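You operate a simulated robot arm through the tools that you are given. There is no shell and no other tool.

You are at the controls of a simulated robot arm. One attempt, no reset.

TASK
Switch the box off, then clamp the earth lug under the brass nut.
Fine: loosen the nut, push the lug home, tighten the nut; the box stays off. Where these are worked on the way, their far stop is far enough and under half their travel is too little: brass nut.
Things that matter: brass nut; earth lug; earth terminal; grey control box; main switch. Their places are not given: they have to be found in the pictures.

The check looks at the end state, three seconds after you hand in, the way a careful person would. Anything else that was tipped, shoved, dropped, spilled or broken makes it a failure.

THE ROBOT
A 7-joint arm with a two-finger parallel gripper, fixed in place. Base frame: the origin is on the floor under the middle of its stand, x ahead of it, y to its left, z up; the work surface is at about z = 0.74. Readings come in m, rad, newtons and seconds.
It reaches about 1.372 m from its shoulder. Its first joint turns from -2.601 to 2.601 rad. Payload 3.43 kg.
The TCP is the grasp point between the finger pads, 0.03 m short of the fingertips. In the tool frame z runs along the fingers and y along their closing line. The gripper opens to 0.094 m. The fingers are 0.028 m wide and 0.01 m thick; the gripper's body (0.05 by 0.096 m) begins 0.055 m behind the TCP.
Orientation is that of the tool frame in the base frame, as a unit quaternion [x, y, z, w]. With the fingers straight down and closing along the base's y, the tool's x points along the base's -x, its y along +y and its z along -z.

THE INTERFACE
- The arm moves only by the tool apply_moves. Its argument "rows" is a list of rows, each a list of 7 numbers: the shift along the base's x, y, z in m, then the turn, a rotation vector about the base's x, y, z in rad, then the finger opening in m, from 0 to 0.094. In form: [[tx, ty, tz, rx, ry, rz, hand], ...]. A call has 1 to 20 rows; each row shifts and turns the commanded pose from where the row before left it. A row lasts 0.2 s, in which the tool goes at most 0.05 m and 0.15 rad; a call with a longer step from one row to the next is refused whole, and so is a gripper value outside its range. A pose out of reach is approached as far as the arm can. The call stops where the force on the tool passes 40 N (or 10 N more than at its start, if that is more) or the arm is blocked; 0.2 s more then pass. The fingers move at their own pace (about 0.045 m/s each) and stop on an object; they squeeze with about 32 N. The grip force told is the motor's: it shows also when the fingers shut on nothing. Time passes only in rows, and 0.2 s behind the last, so rows that do not move let the fingers close. The reply holds the time, the measured pose of the TCP, the force on the tool along the base axes, the opening and the grip force, in the units named above and with some noise, with the torque about the TCP (base axes, N m) and any sound that the robot's microphone picked up, and new pictures: "pictures" is both (left out), scene, wrist or none.
- Cameras (640 x 400 px; columns grow to the right, rows downward): "scene" is fixed at [0.063, 0.6539, 1.3097]; the picture's right is [-0.80, -0.60, 0.00], its down [-0.16, 0.21, -0.96] and it looks along [0.58, -0.77, -0.26] (base axes); focal length 313 px, centre (320, 200). "wrist" rides on the gripper at [0.076, 0.014, -0.102] in the tool frame; the picture's right is [-0.18, 0.98, 0.00], its down [-0.75, -0.14, -0.64] and it looks along [-0.63, -0.12, 0.77] (tool axes); focal length 243 px, centre (320, 200).
- measure_at(camera, pixels): for up to 12 pixels [column, row] of the newest picture of that camera ("zoom" is the newest enlarged one), the place [x, y, z] in the base frame of the surface seen there, good to about 0.003 m, but the place of the scene camera against the robot may be out by one fixed shift of up to 0.025 m in any direction. It takes no simulated time.
- close_up(camera, box): a new picture of the part [left, top, right, bottom] of that camera's present view, enlarged. It takes no simulated time.
- job_done(): hands the job in; it is judged then, once.

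Leave the gripper open and the arm clear of the work at the hand-in unless told otherwise.

The tools are called after "Emit:" as name(argument=value, ...) on one line, values as JSON. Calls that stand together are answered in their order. apply_moves: Moves the arm, as the interface text tells. Its arguments: {"type":"object","properties":{"rows":{"type":"array","items":{"type":"array","items":{"type":"number"}}},"pictures":{"type":"string","enum":["both","scene","wrist","none"]}},"required":["rows"]} The other tools are called the same way: measure_at (camera, pixels) gives the place of the surface under pixels of a picture; close_up (camera, box) takes an enlarged picture of a part of a camera's view; job_done () hands the job in.

At the start:

```text
t: 0.0
ee_pos: [0.6525, -0.4778, 1.0685]
orientation: [-0.001, 1.0, -0.001, 0.0]
ft_force: [0.9, -0.5, -0.4]
ft_torque: [0.01, -0.01, -0.02]
width: 0.0941
grasp_force: 0.1
```

scene: 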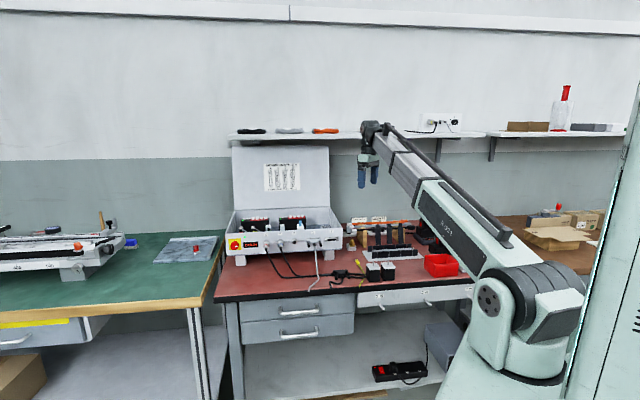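
wrist: 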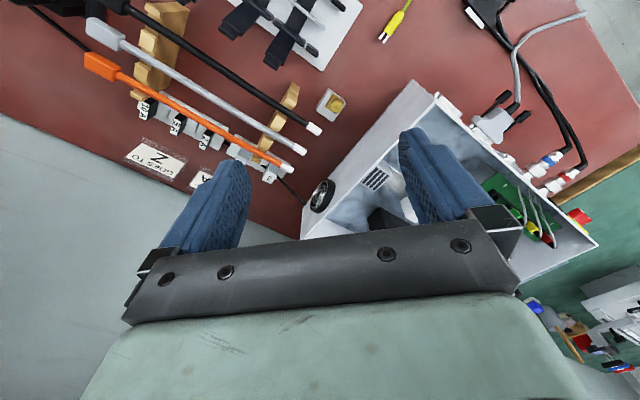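

I see a grey box with its lid open on the red bench, with a red/yellow main switch at about scene (236, 244). I'll take close-ups of the box and its surroundings first.

Emit:
close_up(camera="scene", box=[215, 190, 375, 290])

Emit:
close_up(camera="wrist", box=[300, 60, 620, 260])

```text
4.00 times, centred on (295, 240) of scene
```

zoom: 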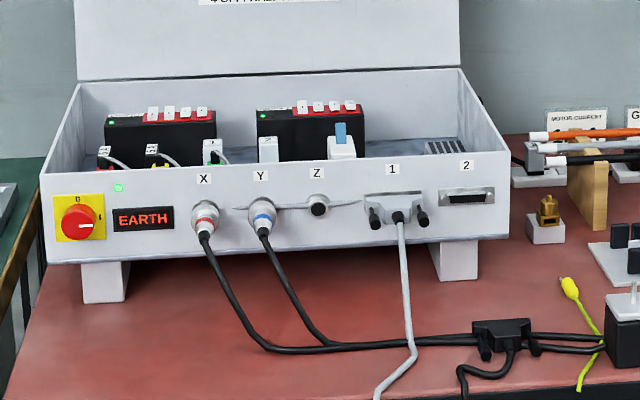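

```text
2.00 times, centred on (460, 160) of wrist
```

zoom: 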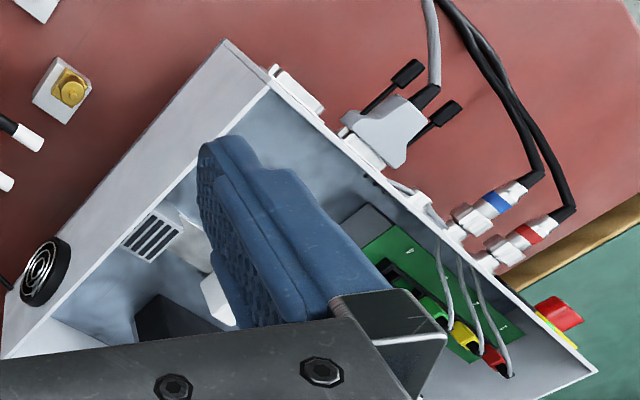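

The main switch is a red rotary knob on a yellow plate, with a display reading "EARTH". The brass nut sits on a small white block around scene (352, 243), and a yellow lug is around (357, 262). I'll zoom in further.

Emit:
close_up(camera="scene", box=[224, 230, 264, 255])

Emit:
close_up(camera="scene", box=[335, 230, 383, 290])

Emit:
close_up(camera="wrist", box=[300, 0, 428, 120])

Emit:
measure_at(camera="scene", pixels=[[234, 245], [243, 245], [352, 240], [352, 247], [357, 261], [362, 280], [226, 255], [340, 255]])

Emit:
measure_at(camera="wrist", pixels=[[335, 104], [325, 103], [397, 16], [383, 40], [582, 215], [575, 222], [413, 85], [598, 245]])

```text
16.00 times, centred on (244, 242) of scene
```

zoom: 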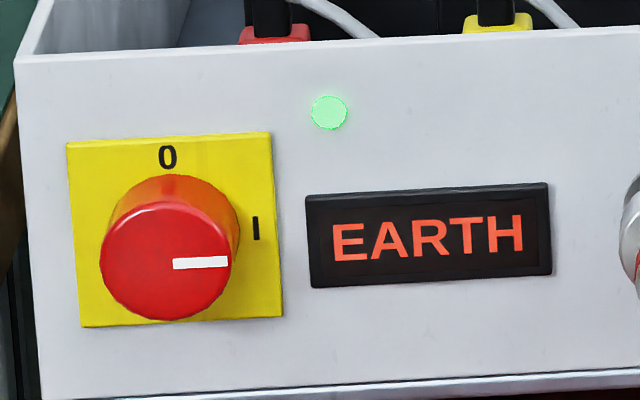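

```text
6.67 times, centred on (359, 260) of scene
```

zoom: 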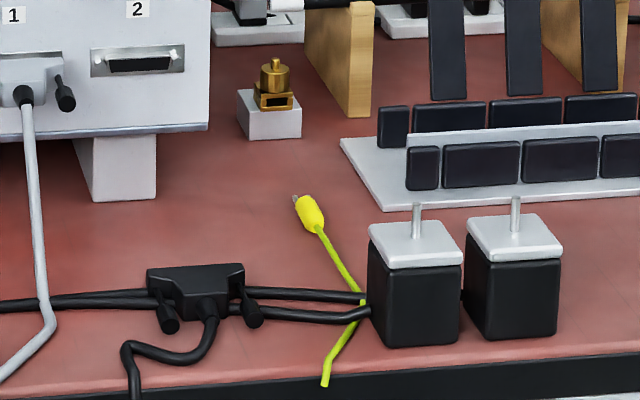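

```text
3.33 times, centred on (364, 60) of wrist
```

zoom: 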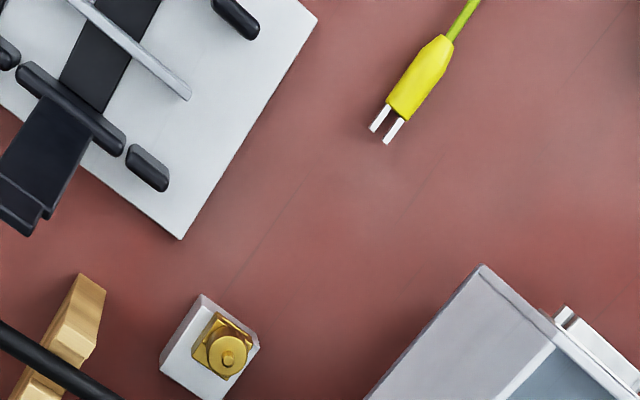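

```text
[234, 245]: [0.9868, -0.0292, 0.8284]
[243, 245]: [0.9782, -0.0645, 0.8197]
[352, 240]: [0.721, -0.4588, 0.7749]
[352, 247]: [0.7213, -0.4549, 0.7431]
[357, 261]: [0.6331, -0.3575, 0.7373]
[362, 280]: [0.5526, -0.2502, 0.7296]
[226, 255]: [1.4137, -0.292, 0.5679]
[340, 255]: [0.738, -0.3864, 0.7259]
```

```text
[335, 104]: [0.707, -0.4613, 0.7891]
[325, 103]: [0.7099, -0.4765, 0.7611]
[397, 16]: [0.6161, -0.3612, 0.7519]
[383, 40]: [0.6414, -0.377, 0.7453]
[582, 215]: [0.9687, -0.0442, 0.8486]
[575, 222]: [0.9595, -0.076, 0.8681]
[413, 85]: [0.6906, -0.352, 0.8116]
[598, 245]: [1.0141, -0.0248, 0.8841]
```

The knob marks read 0 at top and I at right, and the pointer is at I with a green lamp lit. So off means turning it a quarter turn counter-clockwise as seen from the front. Next I'll measure the box's front face to get its orientation.

Emit:
measure_at(camera="scene", pixels=[[228, 237], [228, 252], [245, 252], [260, 252], [280, 250], [310, 248], [338, 245], [335, 232], [300, 235], [232, 246], [250, 237], [229, 240]])

Emit:
close_up(camera="wrist", box=[540, 180, 640, 260])

Emit:
close_up(camera="scene", box=[340, 232, 364, 252])

Emit:
close_up(camera="scene", box=[345, 250, 385, 292])

```text
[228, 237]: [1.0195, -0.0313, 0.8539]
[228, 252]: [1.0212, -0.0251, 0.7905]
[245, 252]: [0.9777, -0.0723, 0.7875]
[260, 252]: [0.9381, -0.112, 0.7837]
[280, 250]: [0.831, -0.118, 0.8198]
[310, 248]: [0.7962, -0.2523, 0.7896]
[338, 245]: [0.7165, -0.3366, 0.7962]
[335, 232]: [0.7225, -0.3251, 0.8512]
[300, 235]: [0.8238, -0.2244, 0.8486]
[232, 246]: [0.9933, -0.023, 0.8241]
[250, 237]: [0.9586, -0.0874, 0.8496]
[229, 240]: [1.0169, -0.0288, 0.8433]
```

```text
5.00 times, centred on (590, 220) of wrist
```

zoom: 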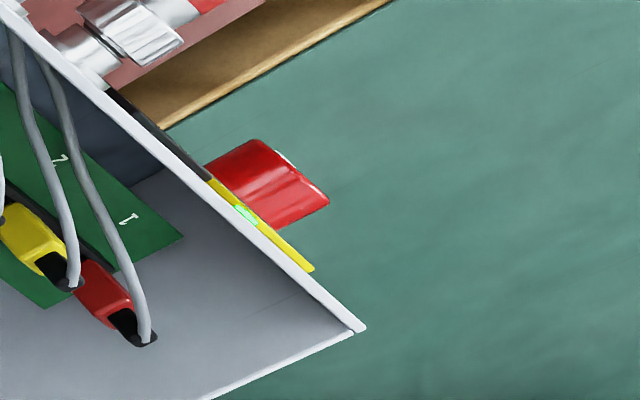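

```text
16.00 times, centred on (352, 242) of scene
```

zoom: 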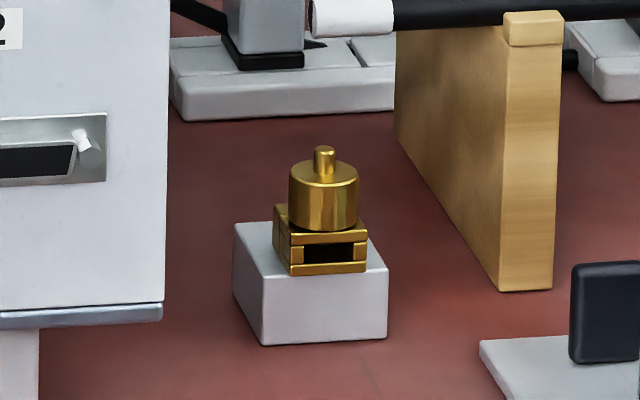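

```text
9.52 times, centred on (365, 271) of scene
```

zoom: 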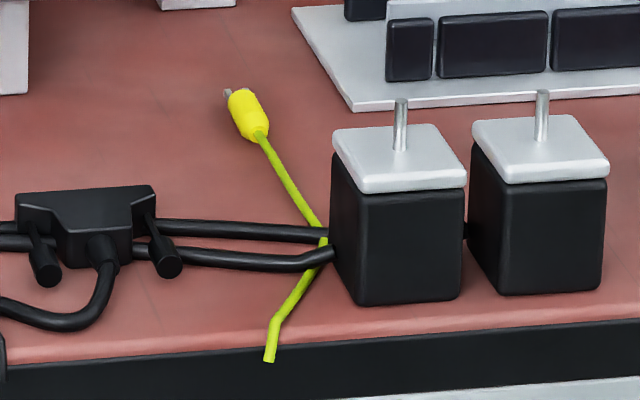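

The box front runs from about (1.02, -0.03) to (0.72, -0.33), so it faces (-0.7, 0.7, 0). The knob sticks out roughly 24 mm and is about 31 mm across. I'll swing the arm over in front of the box, staying high and clear of the lid, and yaw the tool 45°.

Emit:
apply_moves(rows=[[-0.008, 0.047, 0.003, 0, 0, 0.0785, 0.094], [-0.008, 0.047, 0.003, 0, 0, 0.0785, 0.094], [-0.008, 0.047, 0.003, 0, 0, 0.0785, 0.094], [-0.008, 0.047, 0.003, 0, 0, 0.0785, 0.094], [-0.008, 0.047, 0.003, 0, 0, 0.0785, 0.094], [-0.008, 0.047, 0.003, 0, 0, 0.0785, 0.094], [-0.008, 0.047, 0.003, 0, 0, 0.0785, 0.094], [-0.008, 0.047, 0.003, 0, 0, 0.0785, 0.094], [-0.008, 0.047, 0.003, 0, 0, 0.0785, 0.094], [-0.008, 0.047, 0.003, 0, 0, 0.0785, 0.094]])

```text
t: 2.2
ee_pos: [0.5917, -0.0106, 1.0608]
orientation: [-0.383, 0.924, -0.001, 0.005]
ft_force: [0.2, -0.2, 0.3]
ft_torque: [-0.04, 0.03, -0.02]
width: 0.094
grasp_force: 0.1
out of reach, approached as far as the arm can: row 6, 7, 8, 9, 10
```

scene: 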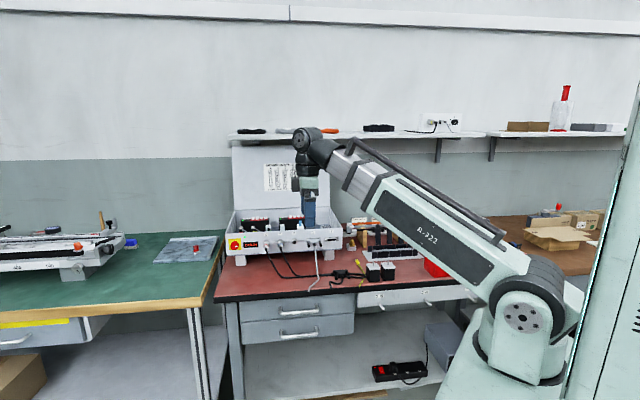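
wrist: 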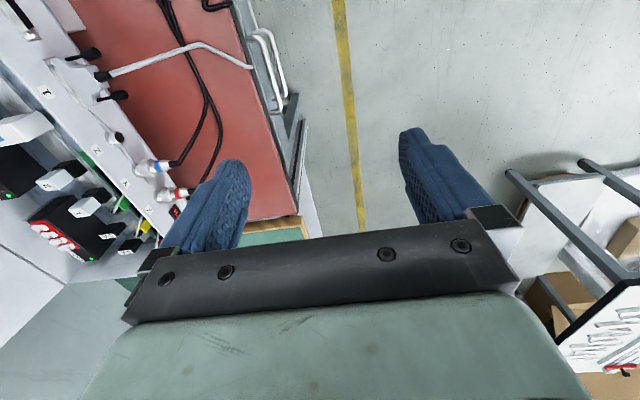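

The arm said it was out of reach near that height, settling at (0.592, -0.011, 1.061). Next I'll move forward, a bit lower and toward +y while tilting the fingers toward the box front. I'll do half of the tilt first and check it.

Emit:
apply_moves(rows=[[0.02, 0.02, -0.015, -0.101, -0.101, 0, 0.094], [0.02, 0.02, -0.015, -0.101, -0.101, 0, 0.094], [0.015, 0.02, -0.01, -0.101, -0.101, 0, 0.094], [0.015, 0.02, -0.01, -0.101, -0.101, 0, 0.094], [0.01, 0.02, -0.01, -0.101, -0.101, 0, 0.094]])

```text
t: 3.4
ee_pos: [0.6726, 0.0871, 0.9971]
orientation: [-0.358, 0.865, -0.324, 0.135]
ft_force: [-0.4, 0.6, 0.2]
ft_torque: [0.02, -0.02, -0.03]
width: 0.0941
grasp_force: 0.0
```

scene: 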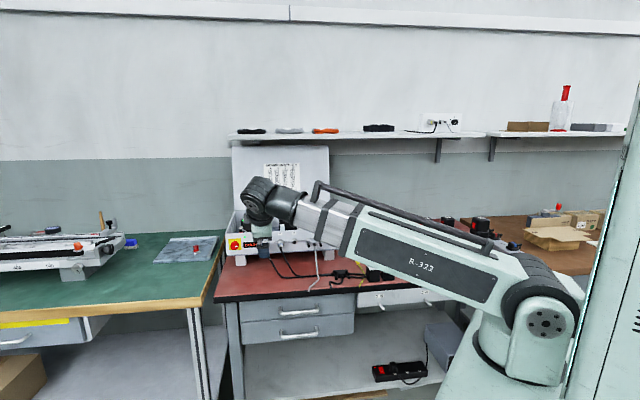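
wrist: 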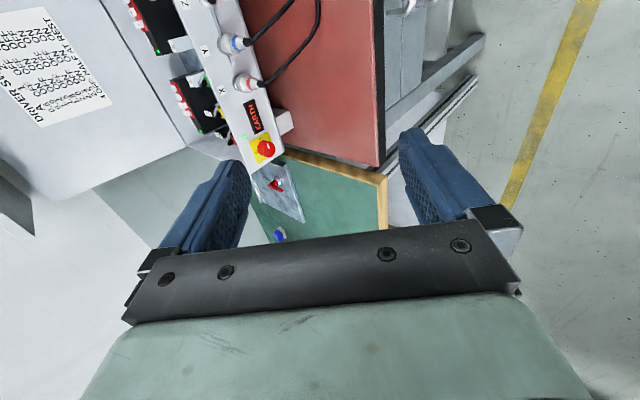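

That worked, and the commanded pose carries on from the reached one. I'll finish the tilt to horizontal while moving out in front of the knob.

Emit:
apply_moves(rows=[[0.012, 0.018, -0.012, -0.101, -0.101, 0, 0.094], [0.012, 0.018, -0.012, -0.101, -0.101, 0, 0.094], [0.012, 0.018, -0.012, -0.101, -0.101, 0, 0.094], [0.012, 0.018, -0.012, -0.101, -0.101, 0, 0.094], [0.012, 0.018, -0.012, -0.101, -0.101, 0, 0.094], [0.012, 0.018, -0.012, -0.101, -0.101, 0, 0.07]])

```text
t: 4.8
ee_pos: [0.7444, 0.1962, 0.9266]
orientation: [0.271, -0.652, 0.654, -0.272]
ft_force: [-0.5, -0.2, 0.1]
ft_torque: [-0.03, 0.02, 0.03]
width: 0.07
grasp_force: 0.0
```

scene: 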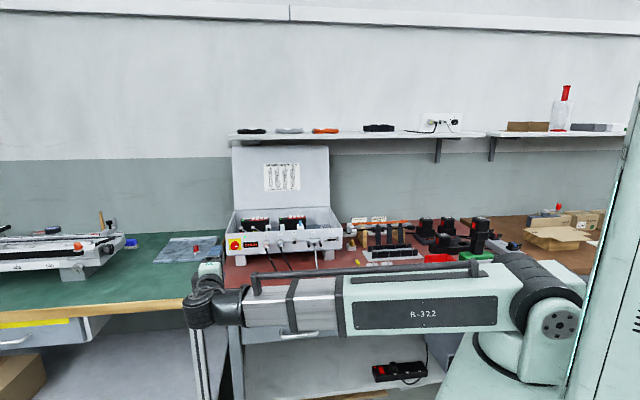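
wrist: 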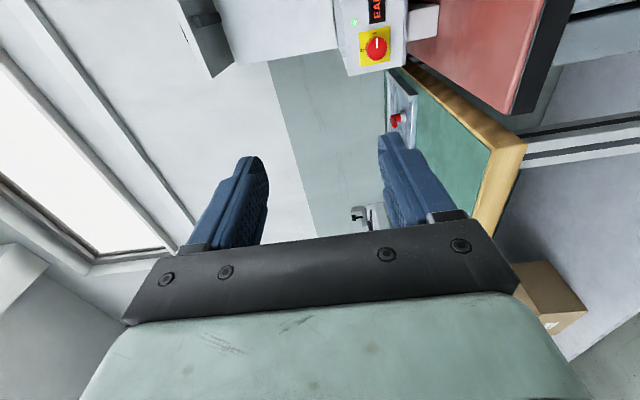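

The fingers now point horizontally at the box. In the wrist view the knob is at about (376, 47). I'll measure it and take a close-up.

Emit:
close_up(camera="wrist", box=[330, 0, 430, 80])

Emit:
measure_at(camera="wrist", pixels=[[376, 48], [378, 42], [374, 50], [362, 32], [363, 66], [386, 66], [390, 32], [355, 50], [397, 50], [345, 70], [342, 10]])

Emit:
measure_at(camera="scene", pixels=[[234.3, 246.3], [238, 246], [231, 246], [234, 243], [234, 249], [229, 239.5], [240, 239.3], [241, 249.5], [230, 250]])

```text
5.00 times, centred on (380, 40) of wrist
```

zoom: 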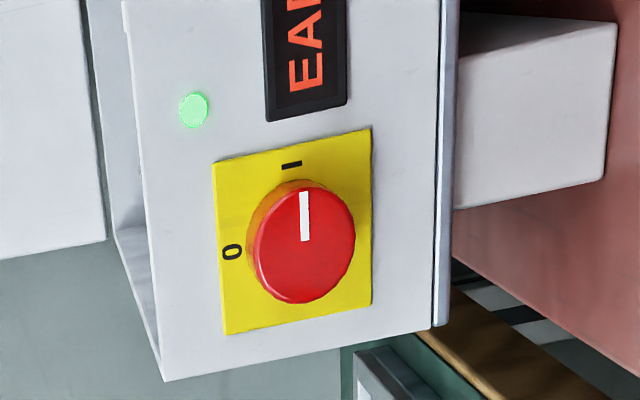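

```text
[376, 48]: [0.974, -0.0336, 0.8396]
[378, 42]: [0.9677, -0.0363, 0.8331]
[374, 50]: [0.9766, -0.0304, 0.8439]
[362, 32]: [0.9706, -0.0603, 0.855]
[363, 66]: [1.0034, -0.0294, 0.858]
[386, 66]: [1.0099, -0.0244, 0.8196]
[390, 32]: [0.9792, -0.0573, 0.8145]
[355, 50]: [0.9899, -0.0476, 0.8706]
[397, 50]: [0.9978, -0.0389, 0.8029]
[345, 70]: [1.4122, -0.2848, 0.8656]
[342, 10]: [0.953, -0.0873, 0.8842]
```

```text
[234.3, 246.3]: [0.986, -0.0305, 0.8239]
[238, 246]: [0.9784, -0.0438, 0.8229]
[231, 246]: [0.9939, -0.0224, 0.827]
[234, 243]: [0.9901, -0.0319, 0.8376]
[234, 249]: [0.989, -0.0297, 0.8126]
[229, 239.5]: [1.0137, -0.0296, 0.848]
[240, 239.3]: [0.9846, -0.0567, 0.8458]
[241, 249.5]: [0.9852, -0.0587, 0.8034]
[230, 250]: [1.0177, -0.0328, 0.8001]
```

From the wrist camera, the knob face centre is about (0.975, -0.032, 0.838) and the plate is about 19 mm behind it. The scene camera is off by roughly (-0.011, -0.002, +0.015). I'll lower the tool by 89 mm, then go forward along (0.707, -0.707) to about 9 cm short of the grip.

Emit:
apply_moves(rows=[[0.001, 0.001, -0.0445, 0, 0, 0, 0.06], [0.001, 0.001, -0.0445, 0, 0, 0, 0.06], [0.031, -0.031, 0, 0, 0, 0, 0.06], [0.031, -0.031, 0, 0, 0, 0, 0.06], [0.031, -0.031, 0, 0, 0, 0, 0.06], [0.031, -0.031, 0, 0, 0, 0, 0.06], [0.031, -0.031, 0, 0, 0, 0, 0.06]])

```text
t: 6.4
ee_pos: [0.9022, 0.0441, 0.8386]
orientation: [0.271, -0.652, 0.654, -0.272]
ft_force: [-0.4, -0.3, 0.0]
ft_torque: [0.02, 0.0, 0.01]
width: 0.0601
grasp_force: 0.0
```

scene: 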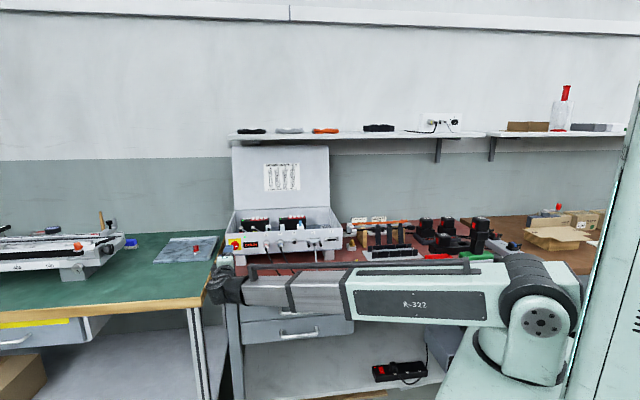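
wrist: 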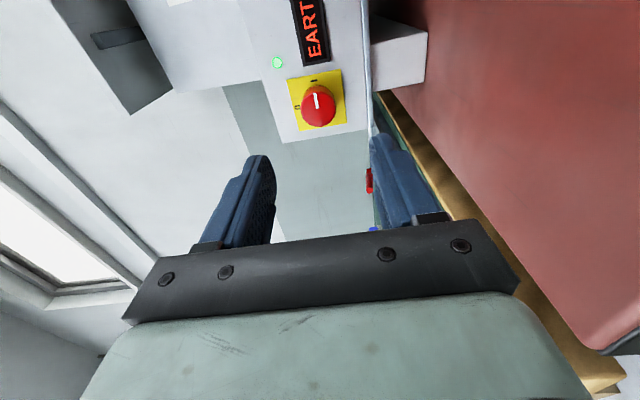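

I'm closer now, with the knob at wrist (319, 105). I'll re-measure before the final approach.

Emit:
close_up(camera="wrist", box=[270, 60, 370, 140])

Emit:
measure_at(camera="wrist", pixels=[[319, 107], [319, 100], [313, 107], [325, 107], [291, 81], [300, 129], [338, 72], [344, 122], [280, 90], [290, 135], [355, 100], [319, 115]])

```text
5.00 times, centred on (320, 100) of wrist
```

zoom: 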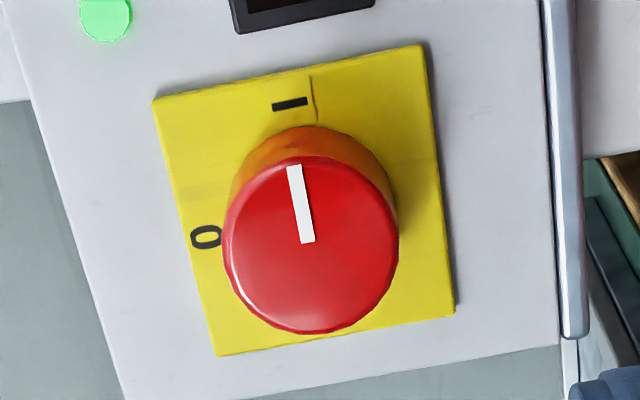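

```text
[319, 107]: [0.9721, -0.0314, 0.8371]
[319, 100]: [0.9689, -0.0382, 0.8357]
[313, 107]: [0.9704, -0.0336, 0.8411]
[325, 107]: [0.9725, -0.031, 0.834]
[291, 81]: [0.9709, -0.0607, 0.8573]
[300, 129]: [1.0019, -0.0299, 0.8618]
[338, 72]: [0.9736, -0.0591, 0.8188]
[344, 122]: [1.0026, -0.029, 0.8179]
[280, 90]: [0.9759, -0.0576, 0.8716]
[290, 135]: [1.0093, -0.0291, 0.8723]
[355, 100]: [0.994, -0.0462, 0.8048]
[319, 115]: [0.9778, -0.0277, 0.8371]
```

The knob face is at (0.973, -0.031, 0.838) and the plate is 19.5 mm behind it. I'll move the last 89 mm so the fingertips stop about 4 mm off the plate.

Emit:
apply_moves(rows=[[0.0203, -0.0217, 0, 0, 0, 0, 0.06], [0.0203, -0.0217, 0, 0, 0, 0, 0.06], [0.0102, -0.0108, 0, 0, 0, 0, 0.06], [0.0102, -0.0108, 0, 0, 0, 0, 0.06], [0, 0, 0, 0, 0, 0, 0.06]])

```text
t: 7.6
ee_pos: [0.9637, -0.022, 0.8383]
orientation: [0.272, -0.652, 0.654, -0.271]
ft_force: [0.0, 0.3, 0.4]
ft_torque: [-0.03, 0.0, -0.01]
width: 0.0597
grasp_force: 0.0
```

scene: 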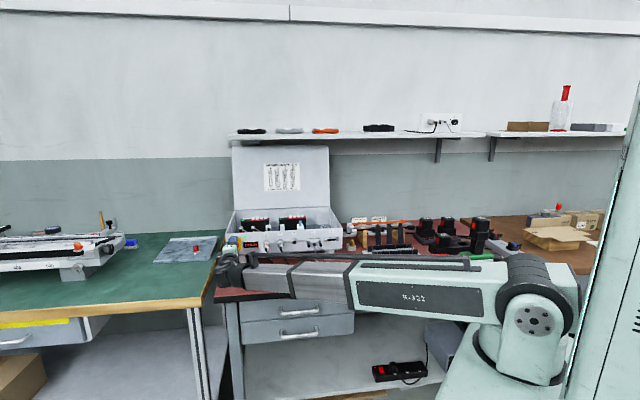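
wrist: 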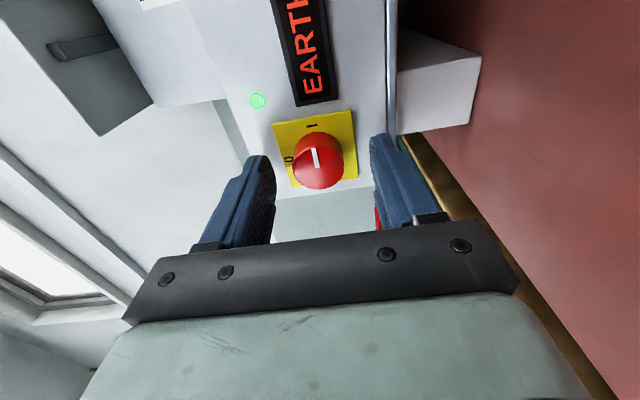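

The fingers now straddle the knob. I'll check the fingertip positions and centring in the wrist view before closing.

Emit:
close_up(camera="wrist", box=[220, 90, 420, 250])

Emit:
measure_at(camera="wrist", pixels=[[320, 172], [258, 158], [380, 138], [264, 175], [373, 150], [310, 170], [330, 170], [285, 130], [345, 115]])

```text
2.50 times, centred on (320, 170) of wrist
```

zoom: 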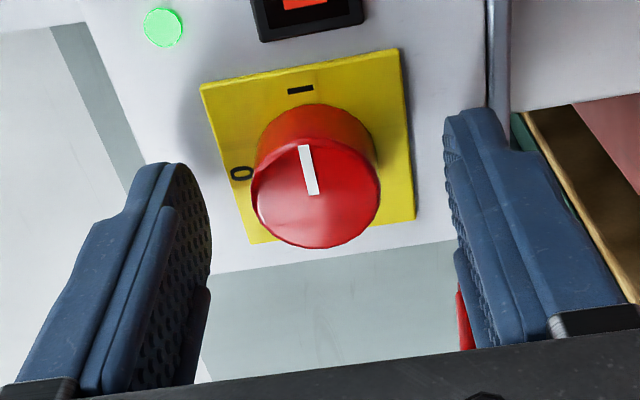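

```text
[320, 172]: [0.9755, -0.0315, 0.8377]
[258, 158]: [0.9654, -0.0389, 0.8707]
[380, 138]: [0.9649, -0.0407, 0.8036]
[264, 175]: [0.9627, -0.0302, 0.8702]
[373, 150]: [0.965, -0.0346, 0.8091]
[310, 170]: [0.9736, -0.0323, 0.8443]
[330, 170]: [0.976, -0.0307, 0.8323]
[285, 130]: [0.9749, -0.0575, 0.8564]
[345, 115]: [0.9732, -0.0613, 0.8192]
```

The knob is centred between the pads. I'll close the fingers on it.

Emit:
apply_moves(rows=[[0, 0, 0, 0, 0, 0, 0.02], [0, 0, 0, 0, 0, 0, 0.02], [0, 0, 0, 0, 0, 0, 0.02], [0, 0, 0, 0, 0, 0, 0.02]], pictures="wrist")

```text
t: 8.6
ee_pos: [0.9624, -0.0209, 0.8404]
orientation: [0.271, -0.652, 0.654, -0.272]
ft_force: [4.2, -2.4, 11.9]
ft_torque: [-0.01, 0.02, 0.05]
width: 0.0307
grasp_force: 44.7
```

wrist: 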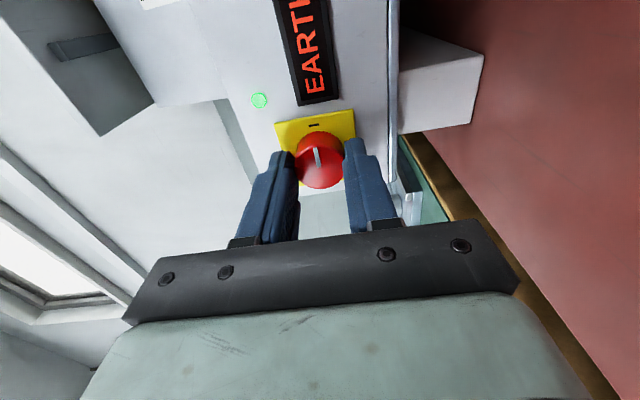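

I have a firm grip on the knob at 30.7 mm wide. There's a 12 N upward load, meaning the knob axis is about 2 mm higher than my aim. I'll shift up 2 mm, then begin the counter-clockwise turn.

Emit:
apply_moves(rows=[[-0.001, 0.001, 0.0022, 0, 0, 0, 0.02], [0, 0, 0, -0.07, 0.07, 0, 0.02], [0, 0, 0, -0.1, 0.1, 0, 0.02], [0, 0, 0, -0.1, 0.1, 0, 0.02]])

```text
t: 9.6
ee_pos: [0.9624, -0.0199, 0.8409]
orientation: [0.391, -0.589, 0.693, -0.141]
ft_force: [32.7, -17.0, 6.0]
ft_torque: [0.08, 0.03, -0.16]
width: 0.0305
grasp_force: 44.9
```

scene: 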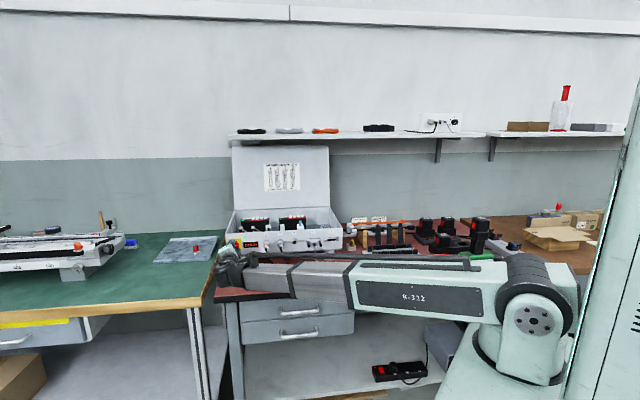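
wrist: 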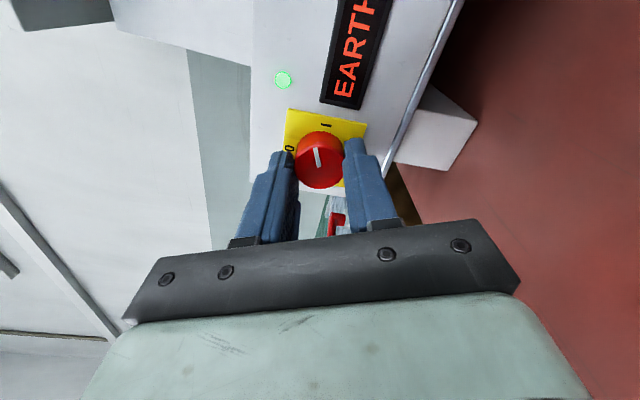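

The knob is turning with the gripper, but I'm pulling it outward slightly (about 35 N along its axis). I'll ease back in by 1.5 mm and continue turning.

Emit:
apply_moves(rows=[[0.0016, -0.001, 0.0005, 0, 0, 0, 0.02], [0, 0, 0, -0.1, 0.1, 0, 0.02]], pictures="none")

```text
t: 10.2
ee_pos: [0.9617, -0.0203, 0.8397]
orientation: [0.431, -0.561, 0.701, -0.093]
ft_force: [14.7, -9.0, -6.8]
ft_torque: [-0.32, -0.35, -0.17]
width: 0.0306
grasp_force: 44.8
```

Force is down to about 17 N. I'll continue the turn in small stages.

Emit:
apply_moves(rows=[[0.0007, -0.0005, -0.0004, -0.1, 0.1, 0, 0.02], [0, 0, 0, -0.1, 0.1, 0, 0.02], [0, 0, 0, -0.1, 0.1, 0, 0.02]])

```text
t: 11.0
ee_pos: [0.9627, -0.0209, 0.8402]
orientation: [0.54, -0.457, 0.704, 0.058]
ft_force: [-10.0, 7.3, -15.1]
ft_torque: [0.0, 0.11, -0.68]
width: 0.0304
grasp_force: 45.1
```

scene: 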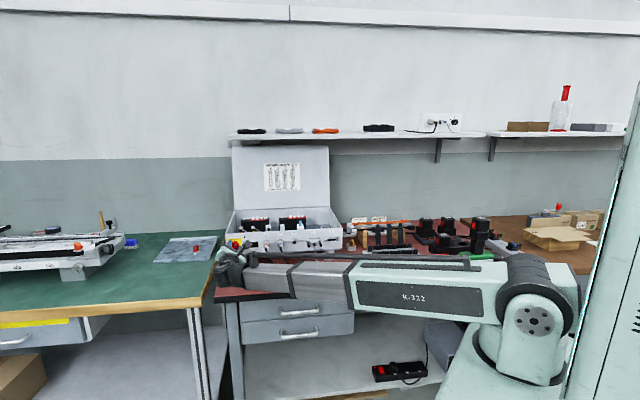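
wrist: 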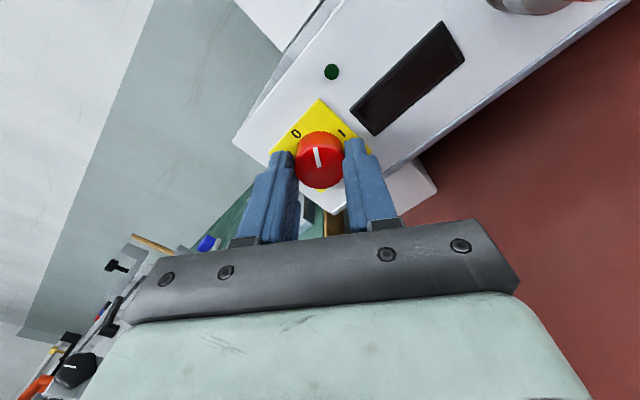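

The green lamp and the display are already dark. I'll finish the quarter turn so the pointer rests at 0.

Emit:
apply_moves(rows=[[-0.0003, 0.0002, -0.0006, -0.1, 0.1, 0, 0.02], [0, 0, 0, -0.1, 0.1, 0, 0.02]], pictures="none")

```text
t: 11.6
ee_pos: [0.9631, -0.0211, 0.8404]
orientation: [0.599, -0.377, 0.689, 0.156]
ft_force: [-19.2, 11.9, -14.3]
ft_torque: [0.79, 0.81, -0.23]
width: 0.0307
grasp_force: 45.0
```

Emit:
apply_moves(rows=[[-0.0006, 0.0005, -0.0005, -0.09, 0.09, 0, 0.02], [0, 0, 0, -0.09, 0.09, 0, 0.02]])

```text
t: 12.2
ee_pos: [0.9621, -0.0218, 0.8403]
orientation: [0.642, -0.296, 0.664, 0.242]
ft_force: [-17.3, 12.6, -9.1]
ft_torque: [0.84, 0.85, -0.34]
width: 0.0305
grasp_force: 44.9
```

scene: 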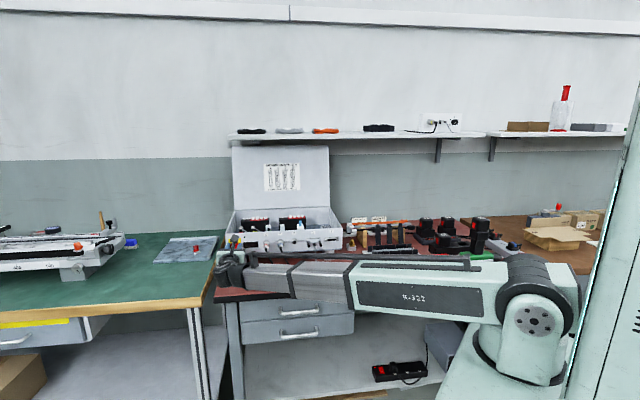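
wrist: 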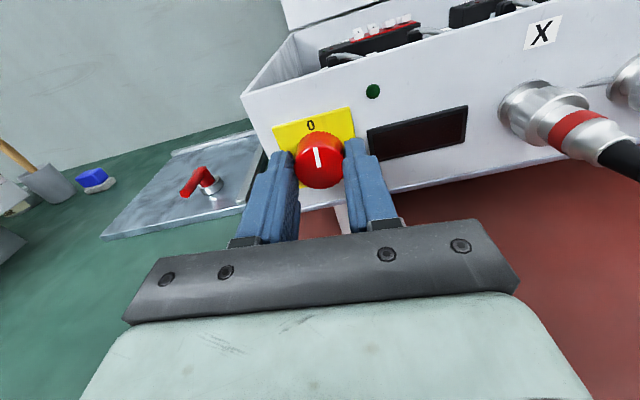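

The pointer is almost at 0, with about 0.08 rad left. I'll make one final small turn, then release.

Emit:
apply_moves(rows=[[-0.0005, 0.0005, -0.0004, -0.058, 0.058, 0, 0.02], [0, 0, 0, -0.02, 0.02, 0, 0.02], [0, 0, 0, 0, 0, 0, 0.06], [0, 0, 0, 0, 0, 0, 0.06], [0, 0, 0, 0, 0, 0, 0.06]])

```text
t: 13.4
ee_pos: [0.9631, -0.0216, 0.8385]
orientation: [0.657, -0.263, 0.65, 0.279]
ft_force: [0.2, -0.3, 0.0]
ft_torque: [-0.02, -0.02, -0.02]
width: 0.0601
grasp_force: 0.0
```

scene: 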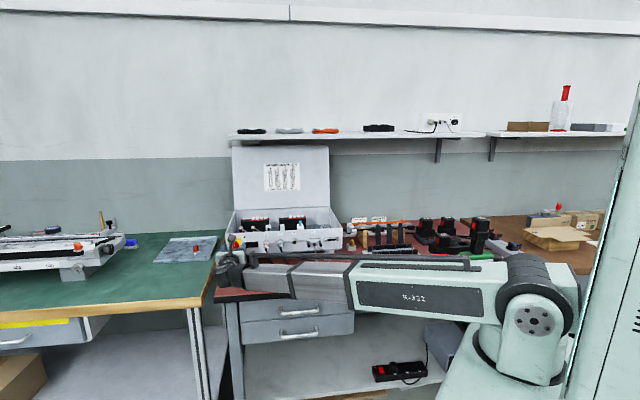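
wrist: 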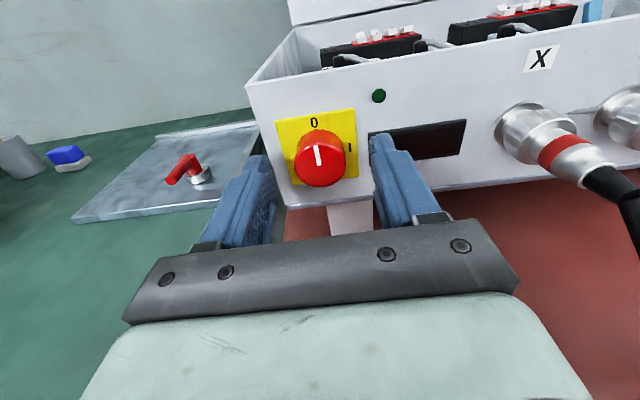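

The switch is released with the pointer at 0 and the lamp and display dark. I'll back straight out along the knob axis.

Emit:
apply_moves(rows=[[-0.02, 0.02, 0, 0, 0, 0, 0.06], [-0.034, 0.034, 0, 0, 0, 0, 0.06], [-0.034, 0.034, 0, 0, 0, 0, 0.06], [-0.034, 0.034, 0, 0, 0, 0, 0.06], [-0.034, 0.034, 0, 0, 0, 0, 0.06], [-0.034, 0.034, 0, 0, 0, 0, 0.06], [-0.02, 0.02, 0.03, 0, 0, 0, 0.06]])

```text
t: 15.0
ee_pos: [0.7515, 0.1924, 0.8684]
orientation: [0.657, -0.263, 0.649, 0.279]
ft_force: [-0.8, 0.6, 0.8]
ft_torque: [-0.02, 0.01, -0.03]
width: 0.0603
grasp_force: 0.1
```

scene: 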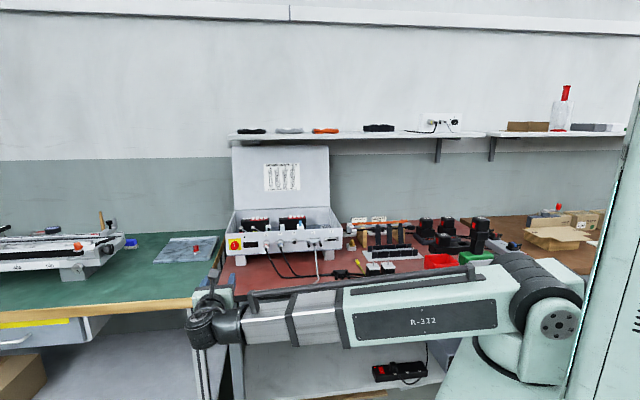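
wrist: 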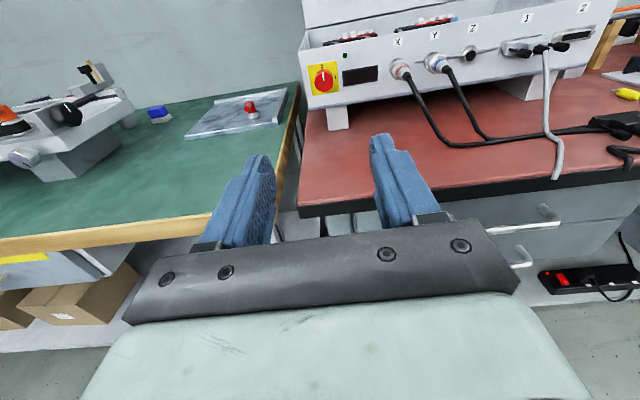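

Let me confirm the switch state with a close-up, and undo the roll while rising.

Emit:
close_up(camera="scene", box=[224, 230, 264, 255])

Emit:
apply_moves(rows=[[0, 0, 0.006, 0.101, -0.101, 0, 0.06], [0, 0, 0.006, 0.101, -0.101, 0, 0.06], [0, 0, 0.006, 0.101, -0.101, 0, 0.06], [0, 0, 0.006, 0.101, -0.101, 0, 0.06], [0, 0, 0.006, 0.101, -0.101, 0, 0.06], [0, 0, 0.006, 0.101, -0.101, 0, 0.06], [0, 0, 0.006, 0.101, -0.101, 0, 0.06], [0, 0, 0.006, 0.101, -0.101, 0, 0.06], [0, 0, 0.006, 0.101, -0.101, 0, 0.06], [0, 0, 0.006, 0.101, -0.101, 0, 0.06], [0, 0, 0.0, 0.115, -0.115, 0, 0.06]], pictures="none")

```text
16.00 times, centred on (244, 242) of scene
```

zoom: 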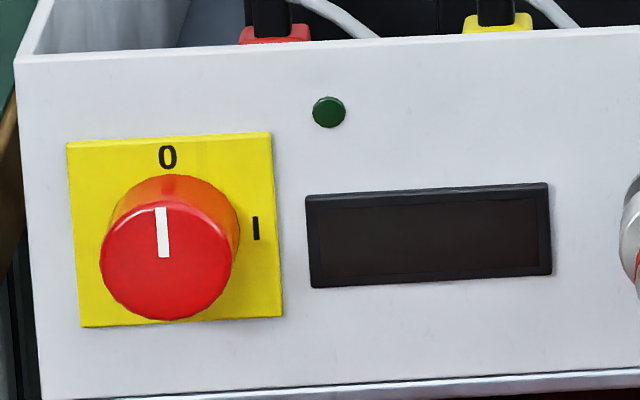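

```text
refused: row 11 steps farther than a row can; nothing moved
```

The switch is clearly off: pointer at 0, lamp and display dark. The row set was refused because the last turn was too large, so I'll resend it within limits.

Emit:
apply_moves(rows=[[0, 0, 0.006, 0.101, -0.101, 0, 0.06], [0, 0, 0.006, 0.101, -0.101, 0, 0.06], [0, 0, 0.006, 0.101, -0.101, 0, 0.06], [0, 0, 0.006, 0.101, -0.101, 0, 0.06], [0, 0, 0.006, 0.101, -0.101, 0, 0.06], [0, 0, 0.006, 0.101, -0.101, 0, 0.06], [0, 0, 0.006, 0.101, -0.101, 0, 0.06], [0, 0, 0.006, 0.101, -0.101, 0, 0.06], [0, 0, 0.006, 0.101, -0.101, 0, 0.06], [0, 0, 0.006, 0.101, -0.101, 0, 0.06], [0, 0, 0.0, 0.104, -0.104, 0, 0.06]], pictures="none")

```text
t: 17.4
ee_pos: [0.7504, 0.1893, 0.9295]
orientation: [0.276, -0.651, 0.655, -0.267]
ft_force: [0.5, -0.2, 0.2]
ft_torque: [0.02, 0.02, 0.02]
width: 0.0599
grasp_force: 0.1
```

Now I'll un-tilt the fingers back to pointing down while moving back in the mirrored path.

Emit:
apply_moves(rows=[[-0.01, -0.014, 0.009, 0.101, 0.101, 0, 0.06], [-0.01, -0.016, 0.009, 0.101, 0.101, 0, 0.06], [-0.01, -0.016, 0.009, 0.101, 0.101, 0, 0.06], [-0.009, -0.018, 0.009, 0.101, 0.101, 0, 0.06], [-0.009, -0.018, 0.009, 0.101, 0.101, 0, 0.06], [-0.009, -0.018, 0.009, 0.101, 0.101, 0, 0.06], [-0.009, -0.018, 0.009, 0.101, 0.101, 0, 0.06], [-0.009, -0.018, 0.009, 0.101, 0.101, 0, 0.06], [-0.009, -0.018, 0.009, 0.101, 0.101, 0, 0.06], [-0.009, -0.018, 0.009, 0.101, 0.101, 0, 0.06], [-0.009, -0.018, 0.009, 0.101, 0.101, 0, 0.06]])

```text
t: 19.8
ee_pos: [0.6509, -0.0007, 1.0283]
orientation: [-0.391, 0.92, 0.001, 0.001]
ft_force: [-0.5, -0.2, -0.4]
ft_torque: [-0.01, 0.01, 0.0]
width: 0.0598
grasp_force: 0.0
```

scene: 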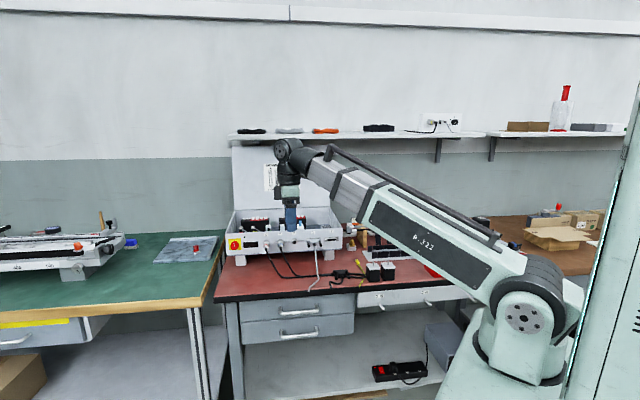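
wrist: 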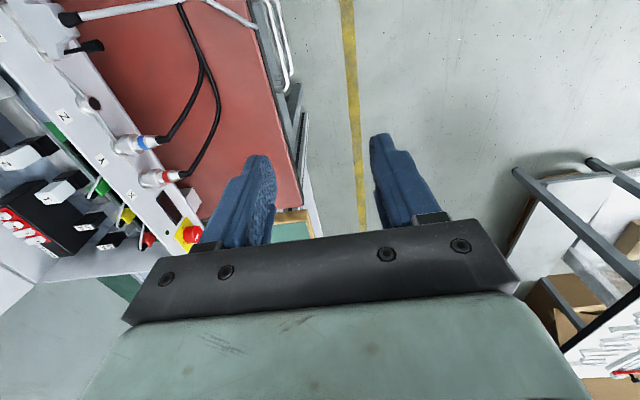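

The tool points down again. Now I'll travel to above the terminal/lug area, staying above the box wall, and yaw to about -45° so the wrist camera looks from the slot's side.

Emit:
apply_moves(rows=[[0, -0.038, 0, 0, 0, -0.145, 0.06], [0, -0.038, 0, 0, 0, -0.145, 0.06], [0, -0.038, 0, 0, 0, -0.145, 0.06], [0, -0.038, 0, 0, 0, -0.145, 0.06], [0, -0.038, 0, 0, 0, -0.145, 0.06], [0, -0.038, 0, 0, 0, -0.145, 0.06], [0, -0.038, 0, 0, 0, -0.145, 0.06], [0.004, -0.038, -0.01, 0, 0, -0.145, 0.06], [0.004, -0.038, -0.02, 0, 0, -0.145, 0.06], [0.004, -0.038, -0.02, 0, 0, -0.145, 0.06], [0.004, -0.038, -0.02, 0, 0, -0.135, 0.06]])

```text
t: 22.2
ee_pos: [0.6642, -0.419, 0.9566]
orientation: [0.382, 0.924, 0.0, 0.001]
ft_force: [0.0, 0.5, 0.2]
ft_torque: [-0.01, -0.04, 0.0]
width: 0.06
grasp_force: 0.1
```

scene: 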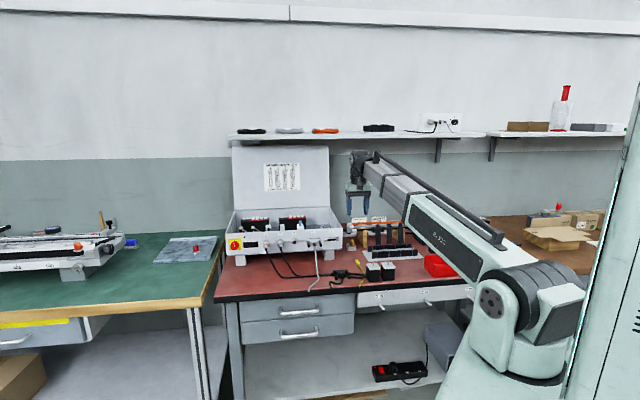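
wrist: 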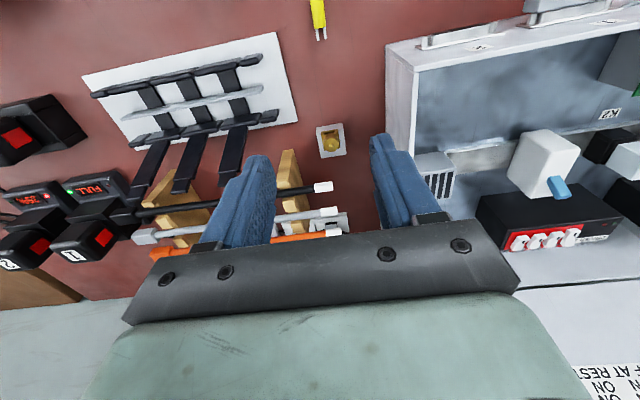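

Both parts are in view: the terminal at wrist (331, 141) and the lug fork at (320, 33), pointing roughly toward the terminal. I'll zoom and measure.

Emit:
close_up(camera="wrist", box=[300, 110, 364, 160])

Emit:
close_up(camera="wrist", box=[270, 0, 370, 60])

Emit:
measure_at(camera="wrist", pixels=[[318, 5], [318, 14], [317, 22], [318, 33], [324, 33], [331, 142], [318, 127], [342, 124], [320, 156], [346, 153], [325, 200], [290, 165]])

```text
8.00 times, centred on (332, 135) of wrist
```

zoom: 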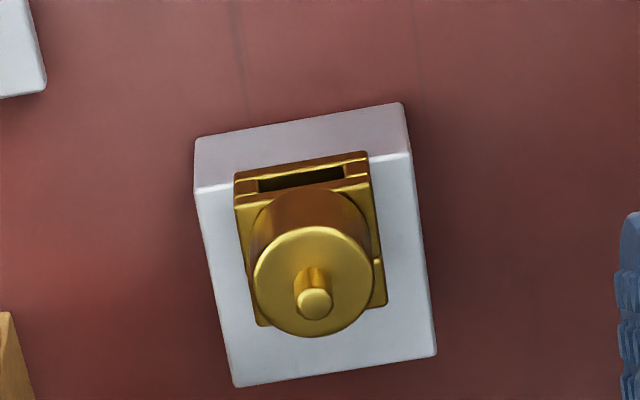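

```text
6.40 times, centred on (320, 30) of wrist
```

zoom: 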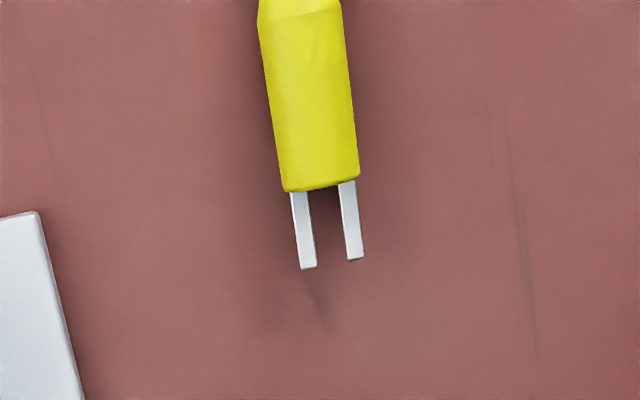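

```text
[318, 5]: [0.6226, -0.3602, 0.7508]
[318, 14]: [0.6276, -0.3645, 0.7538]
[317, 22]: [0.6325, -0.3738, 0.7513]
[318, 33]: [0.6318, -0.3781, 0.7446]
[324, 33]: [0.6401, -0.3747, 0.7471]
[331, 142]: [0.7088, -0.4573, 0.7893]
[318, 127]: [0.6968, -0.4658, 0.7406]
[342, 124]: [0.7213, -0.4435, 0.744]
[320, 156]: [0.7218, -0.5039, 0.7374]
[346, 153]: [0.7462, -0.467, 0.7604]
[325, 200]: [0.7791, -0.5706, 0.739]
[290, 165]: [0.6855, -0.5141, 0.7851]
```

Now I'll measure the terminal's details in a zoomed picture.

Emit:
close_up(camera="wrist", box=[300, 110, 364, 160])

Emit:
measure_at(camera="zoom", pixels=[[207, 200], [398, 165], [243, 375], [425, 345], [315, 303], [312, 280], [270, 290], [355, 265], [300, 182], [260, 205], [355, 190], [380, 300]])

Emit:
measure_at(camera="zoom", pixels=[[200, 160], [400, 125], [240, 188], [365, 160], [262, 187], [342, 172], [265, 320], [315, 330], [300, 240], [315, 215]])

```text
8.00 times, centred on (332, 135) of wrist
```

zoom: 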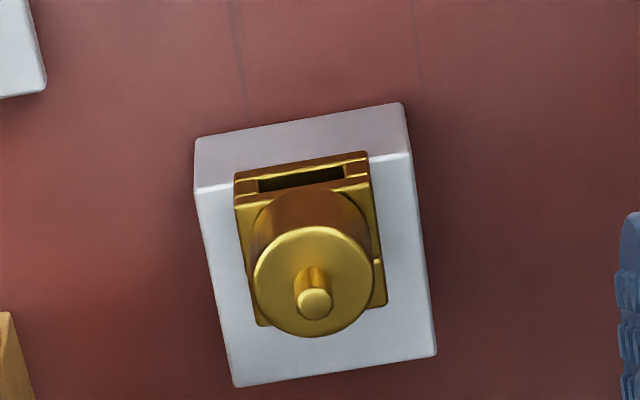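

```text
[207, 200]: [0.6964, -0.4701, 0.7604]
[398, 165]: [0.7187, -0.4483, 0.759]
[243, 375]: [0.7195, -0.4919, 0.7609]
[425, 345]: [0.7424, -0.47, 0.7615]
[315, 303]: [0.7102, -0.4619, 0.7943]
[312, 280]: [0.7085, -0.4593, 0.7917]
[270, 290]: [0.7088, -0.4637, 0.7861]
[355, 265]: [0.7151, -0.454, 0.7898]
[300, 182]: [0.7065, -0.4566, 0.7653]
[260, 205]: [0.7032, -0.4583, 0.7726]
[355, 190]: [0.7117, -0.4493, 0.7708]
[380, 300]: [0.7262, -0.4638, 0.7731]
```

```text
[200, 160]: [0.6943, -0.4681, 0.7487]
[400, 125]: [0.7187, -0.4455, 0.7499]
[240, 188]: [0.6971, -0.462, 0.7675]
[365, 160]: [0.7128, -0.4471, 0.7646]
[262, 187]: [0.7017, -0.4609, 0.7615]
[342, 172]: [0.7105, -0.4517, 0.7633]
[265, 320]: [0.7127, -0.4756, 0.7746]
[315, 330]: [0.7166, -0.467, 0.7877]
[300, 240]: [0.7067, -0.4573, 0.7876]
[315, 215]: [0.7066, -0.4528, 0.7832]
```

The terminal's slot faces (-0.7, 0.7), the same direction as the box front. The nut is about 18 mm across, centred near (0.710, -0.462), with its top at z≈0.788. The lug lies almost in line with the slot. Next I'll measure nearby obstacles: the box corner, wooden posts and probe tips.

Emit:
measure_at(camera="wrist", pixels=[[323, 187], [330, 212], [333, 233], [290, 155], [305, 205], [392, 48], [386, 50], [400, 120], [300, 115], [278, 35], [281, 45], [312, 188]])

Emit:
close_up(camera="wrist", box=[240, 120, 400, 240])

Emit:
close_up(camera="scene", box=[332, 210, 392, 290])

```text
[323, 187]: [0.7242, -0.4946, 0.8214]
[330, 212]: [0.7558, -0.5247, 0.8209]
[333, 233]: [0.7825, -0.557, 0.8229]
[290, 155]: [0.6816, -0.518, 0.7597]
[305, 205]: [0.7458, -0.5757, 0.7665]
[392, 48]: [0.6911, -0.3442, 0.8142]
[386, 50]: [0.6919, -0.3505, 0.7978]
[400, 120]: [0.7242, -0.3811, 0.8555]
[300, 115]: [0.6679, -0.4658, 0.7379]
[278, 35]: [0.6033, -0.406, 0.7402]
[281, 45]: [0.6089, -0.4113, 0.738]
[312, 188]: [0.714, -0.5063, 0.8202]
```

```text
3.33 times, centred on (320, 180) of wrist
```

zoom: 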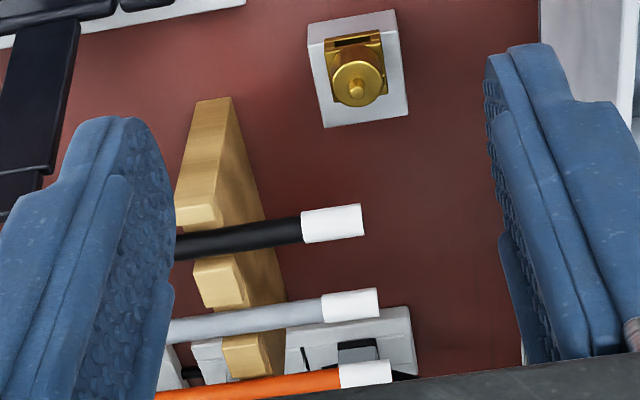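

```text
5.00 times, centred on (362, 250) of scene
```

zoom: 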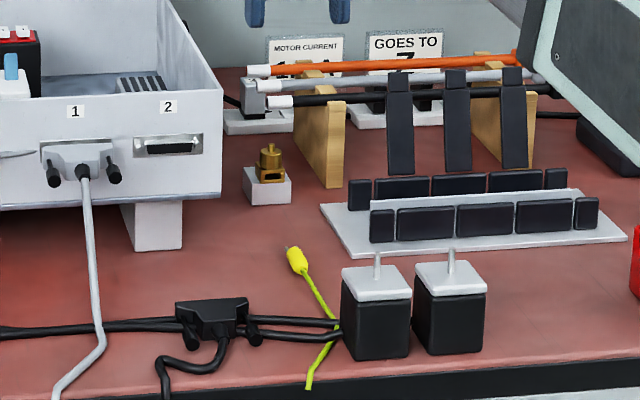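

The black probe tip is near the nut at (0.724, -0.495, z≈0.82), about 27 mm behind the nut's axis. So I must keep the finger opening small around the nut. I'll hover above the nut with the fingers closing along the slot's width direction and look again.

Emit:
apply_moves(rows=[[0.0154, -0.0144, -0.02, 0, 0, 0, 0.034], [0.0154, -0.0144, -0.02, 0, 0, 0, 0.034], [0.0153, -0.0143, -0.02, 0, 0, 0, 0.034], [0, 0, -0.02, 0, 0, 0, 0.034], [0, 0, 0, 0, 0, 0, 0.034]])

```text
t: 23.4
ee_pos: [0.7136, -0.4615, 0.8776]
orientation: [0.381, 0.925, 0.0, 0.001]
ft_force: [-0.1, 0.2, -0.6]
ft_torque: [0.02, -0.01, 0.01]
width: 0.0341
grasp_force: 0.0
```

scene: 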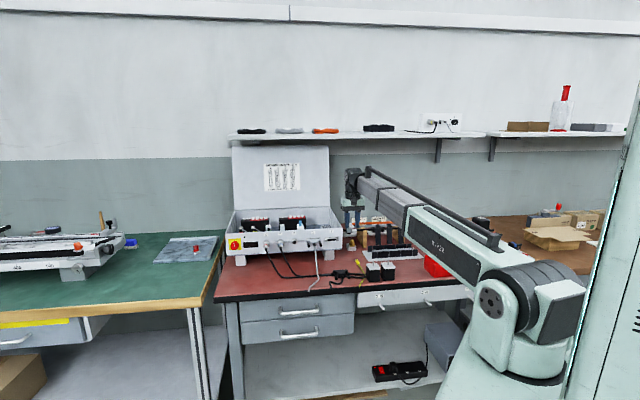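
wrist: 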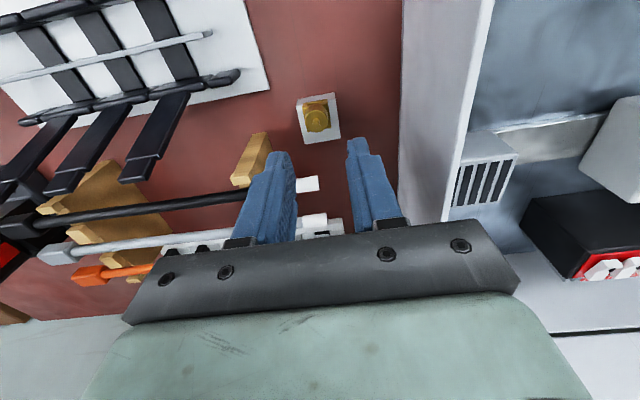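

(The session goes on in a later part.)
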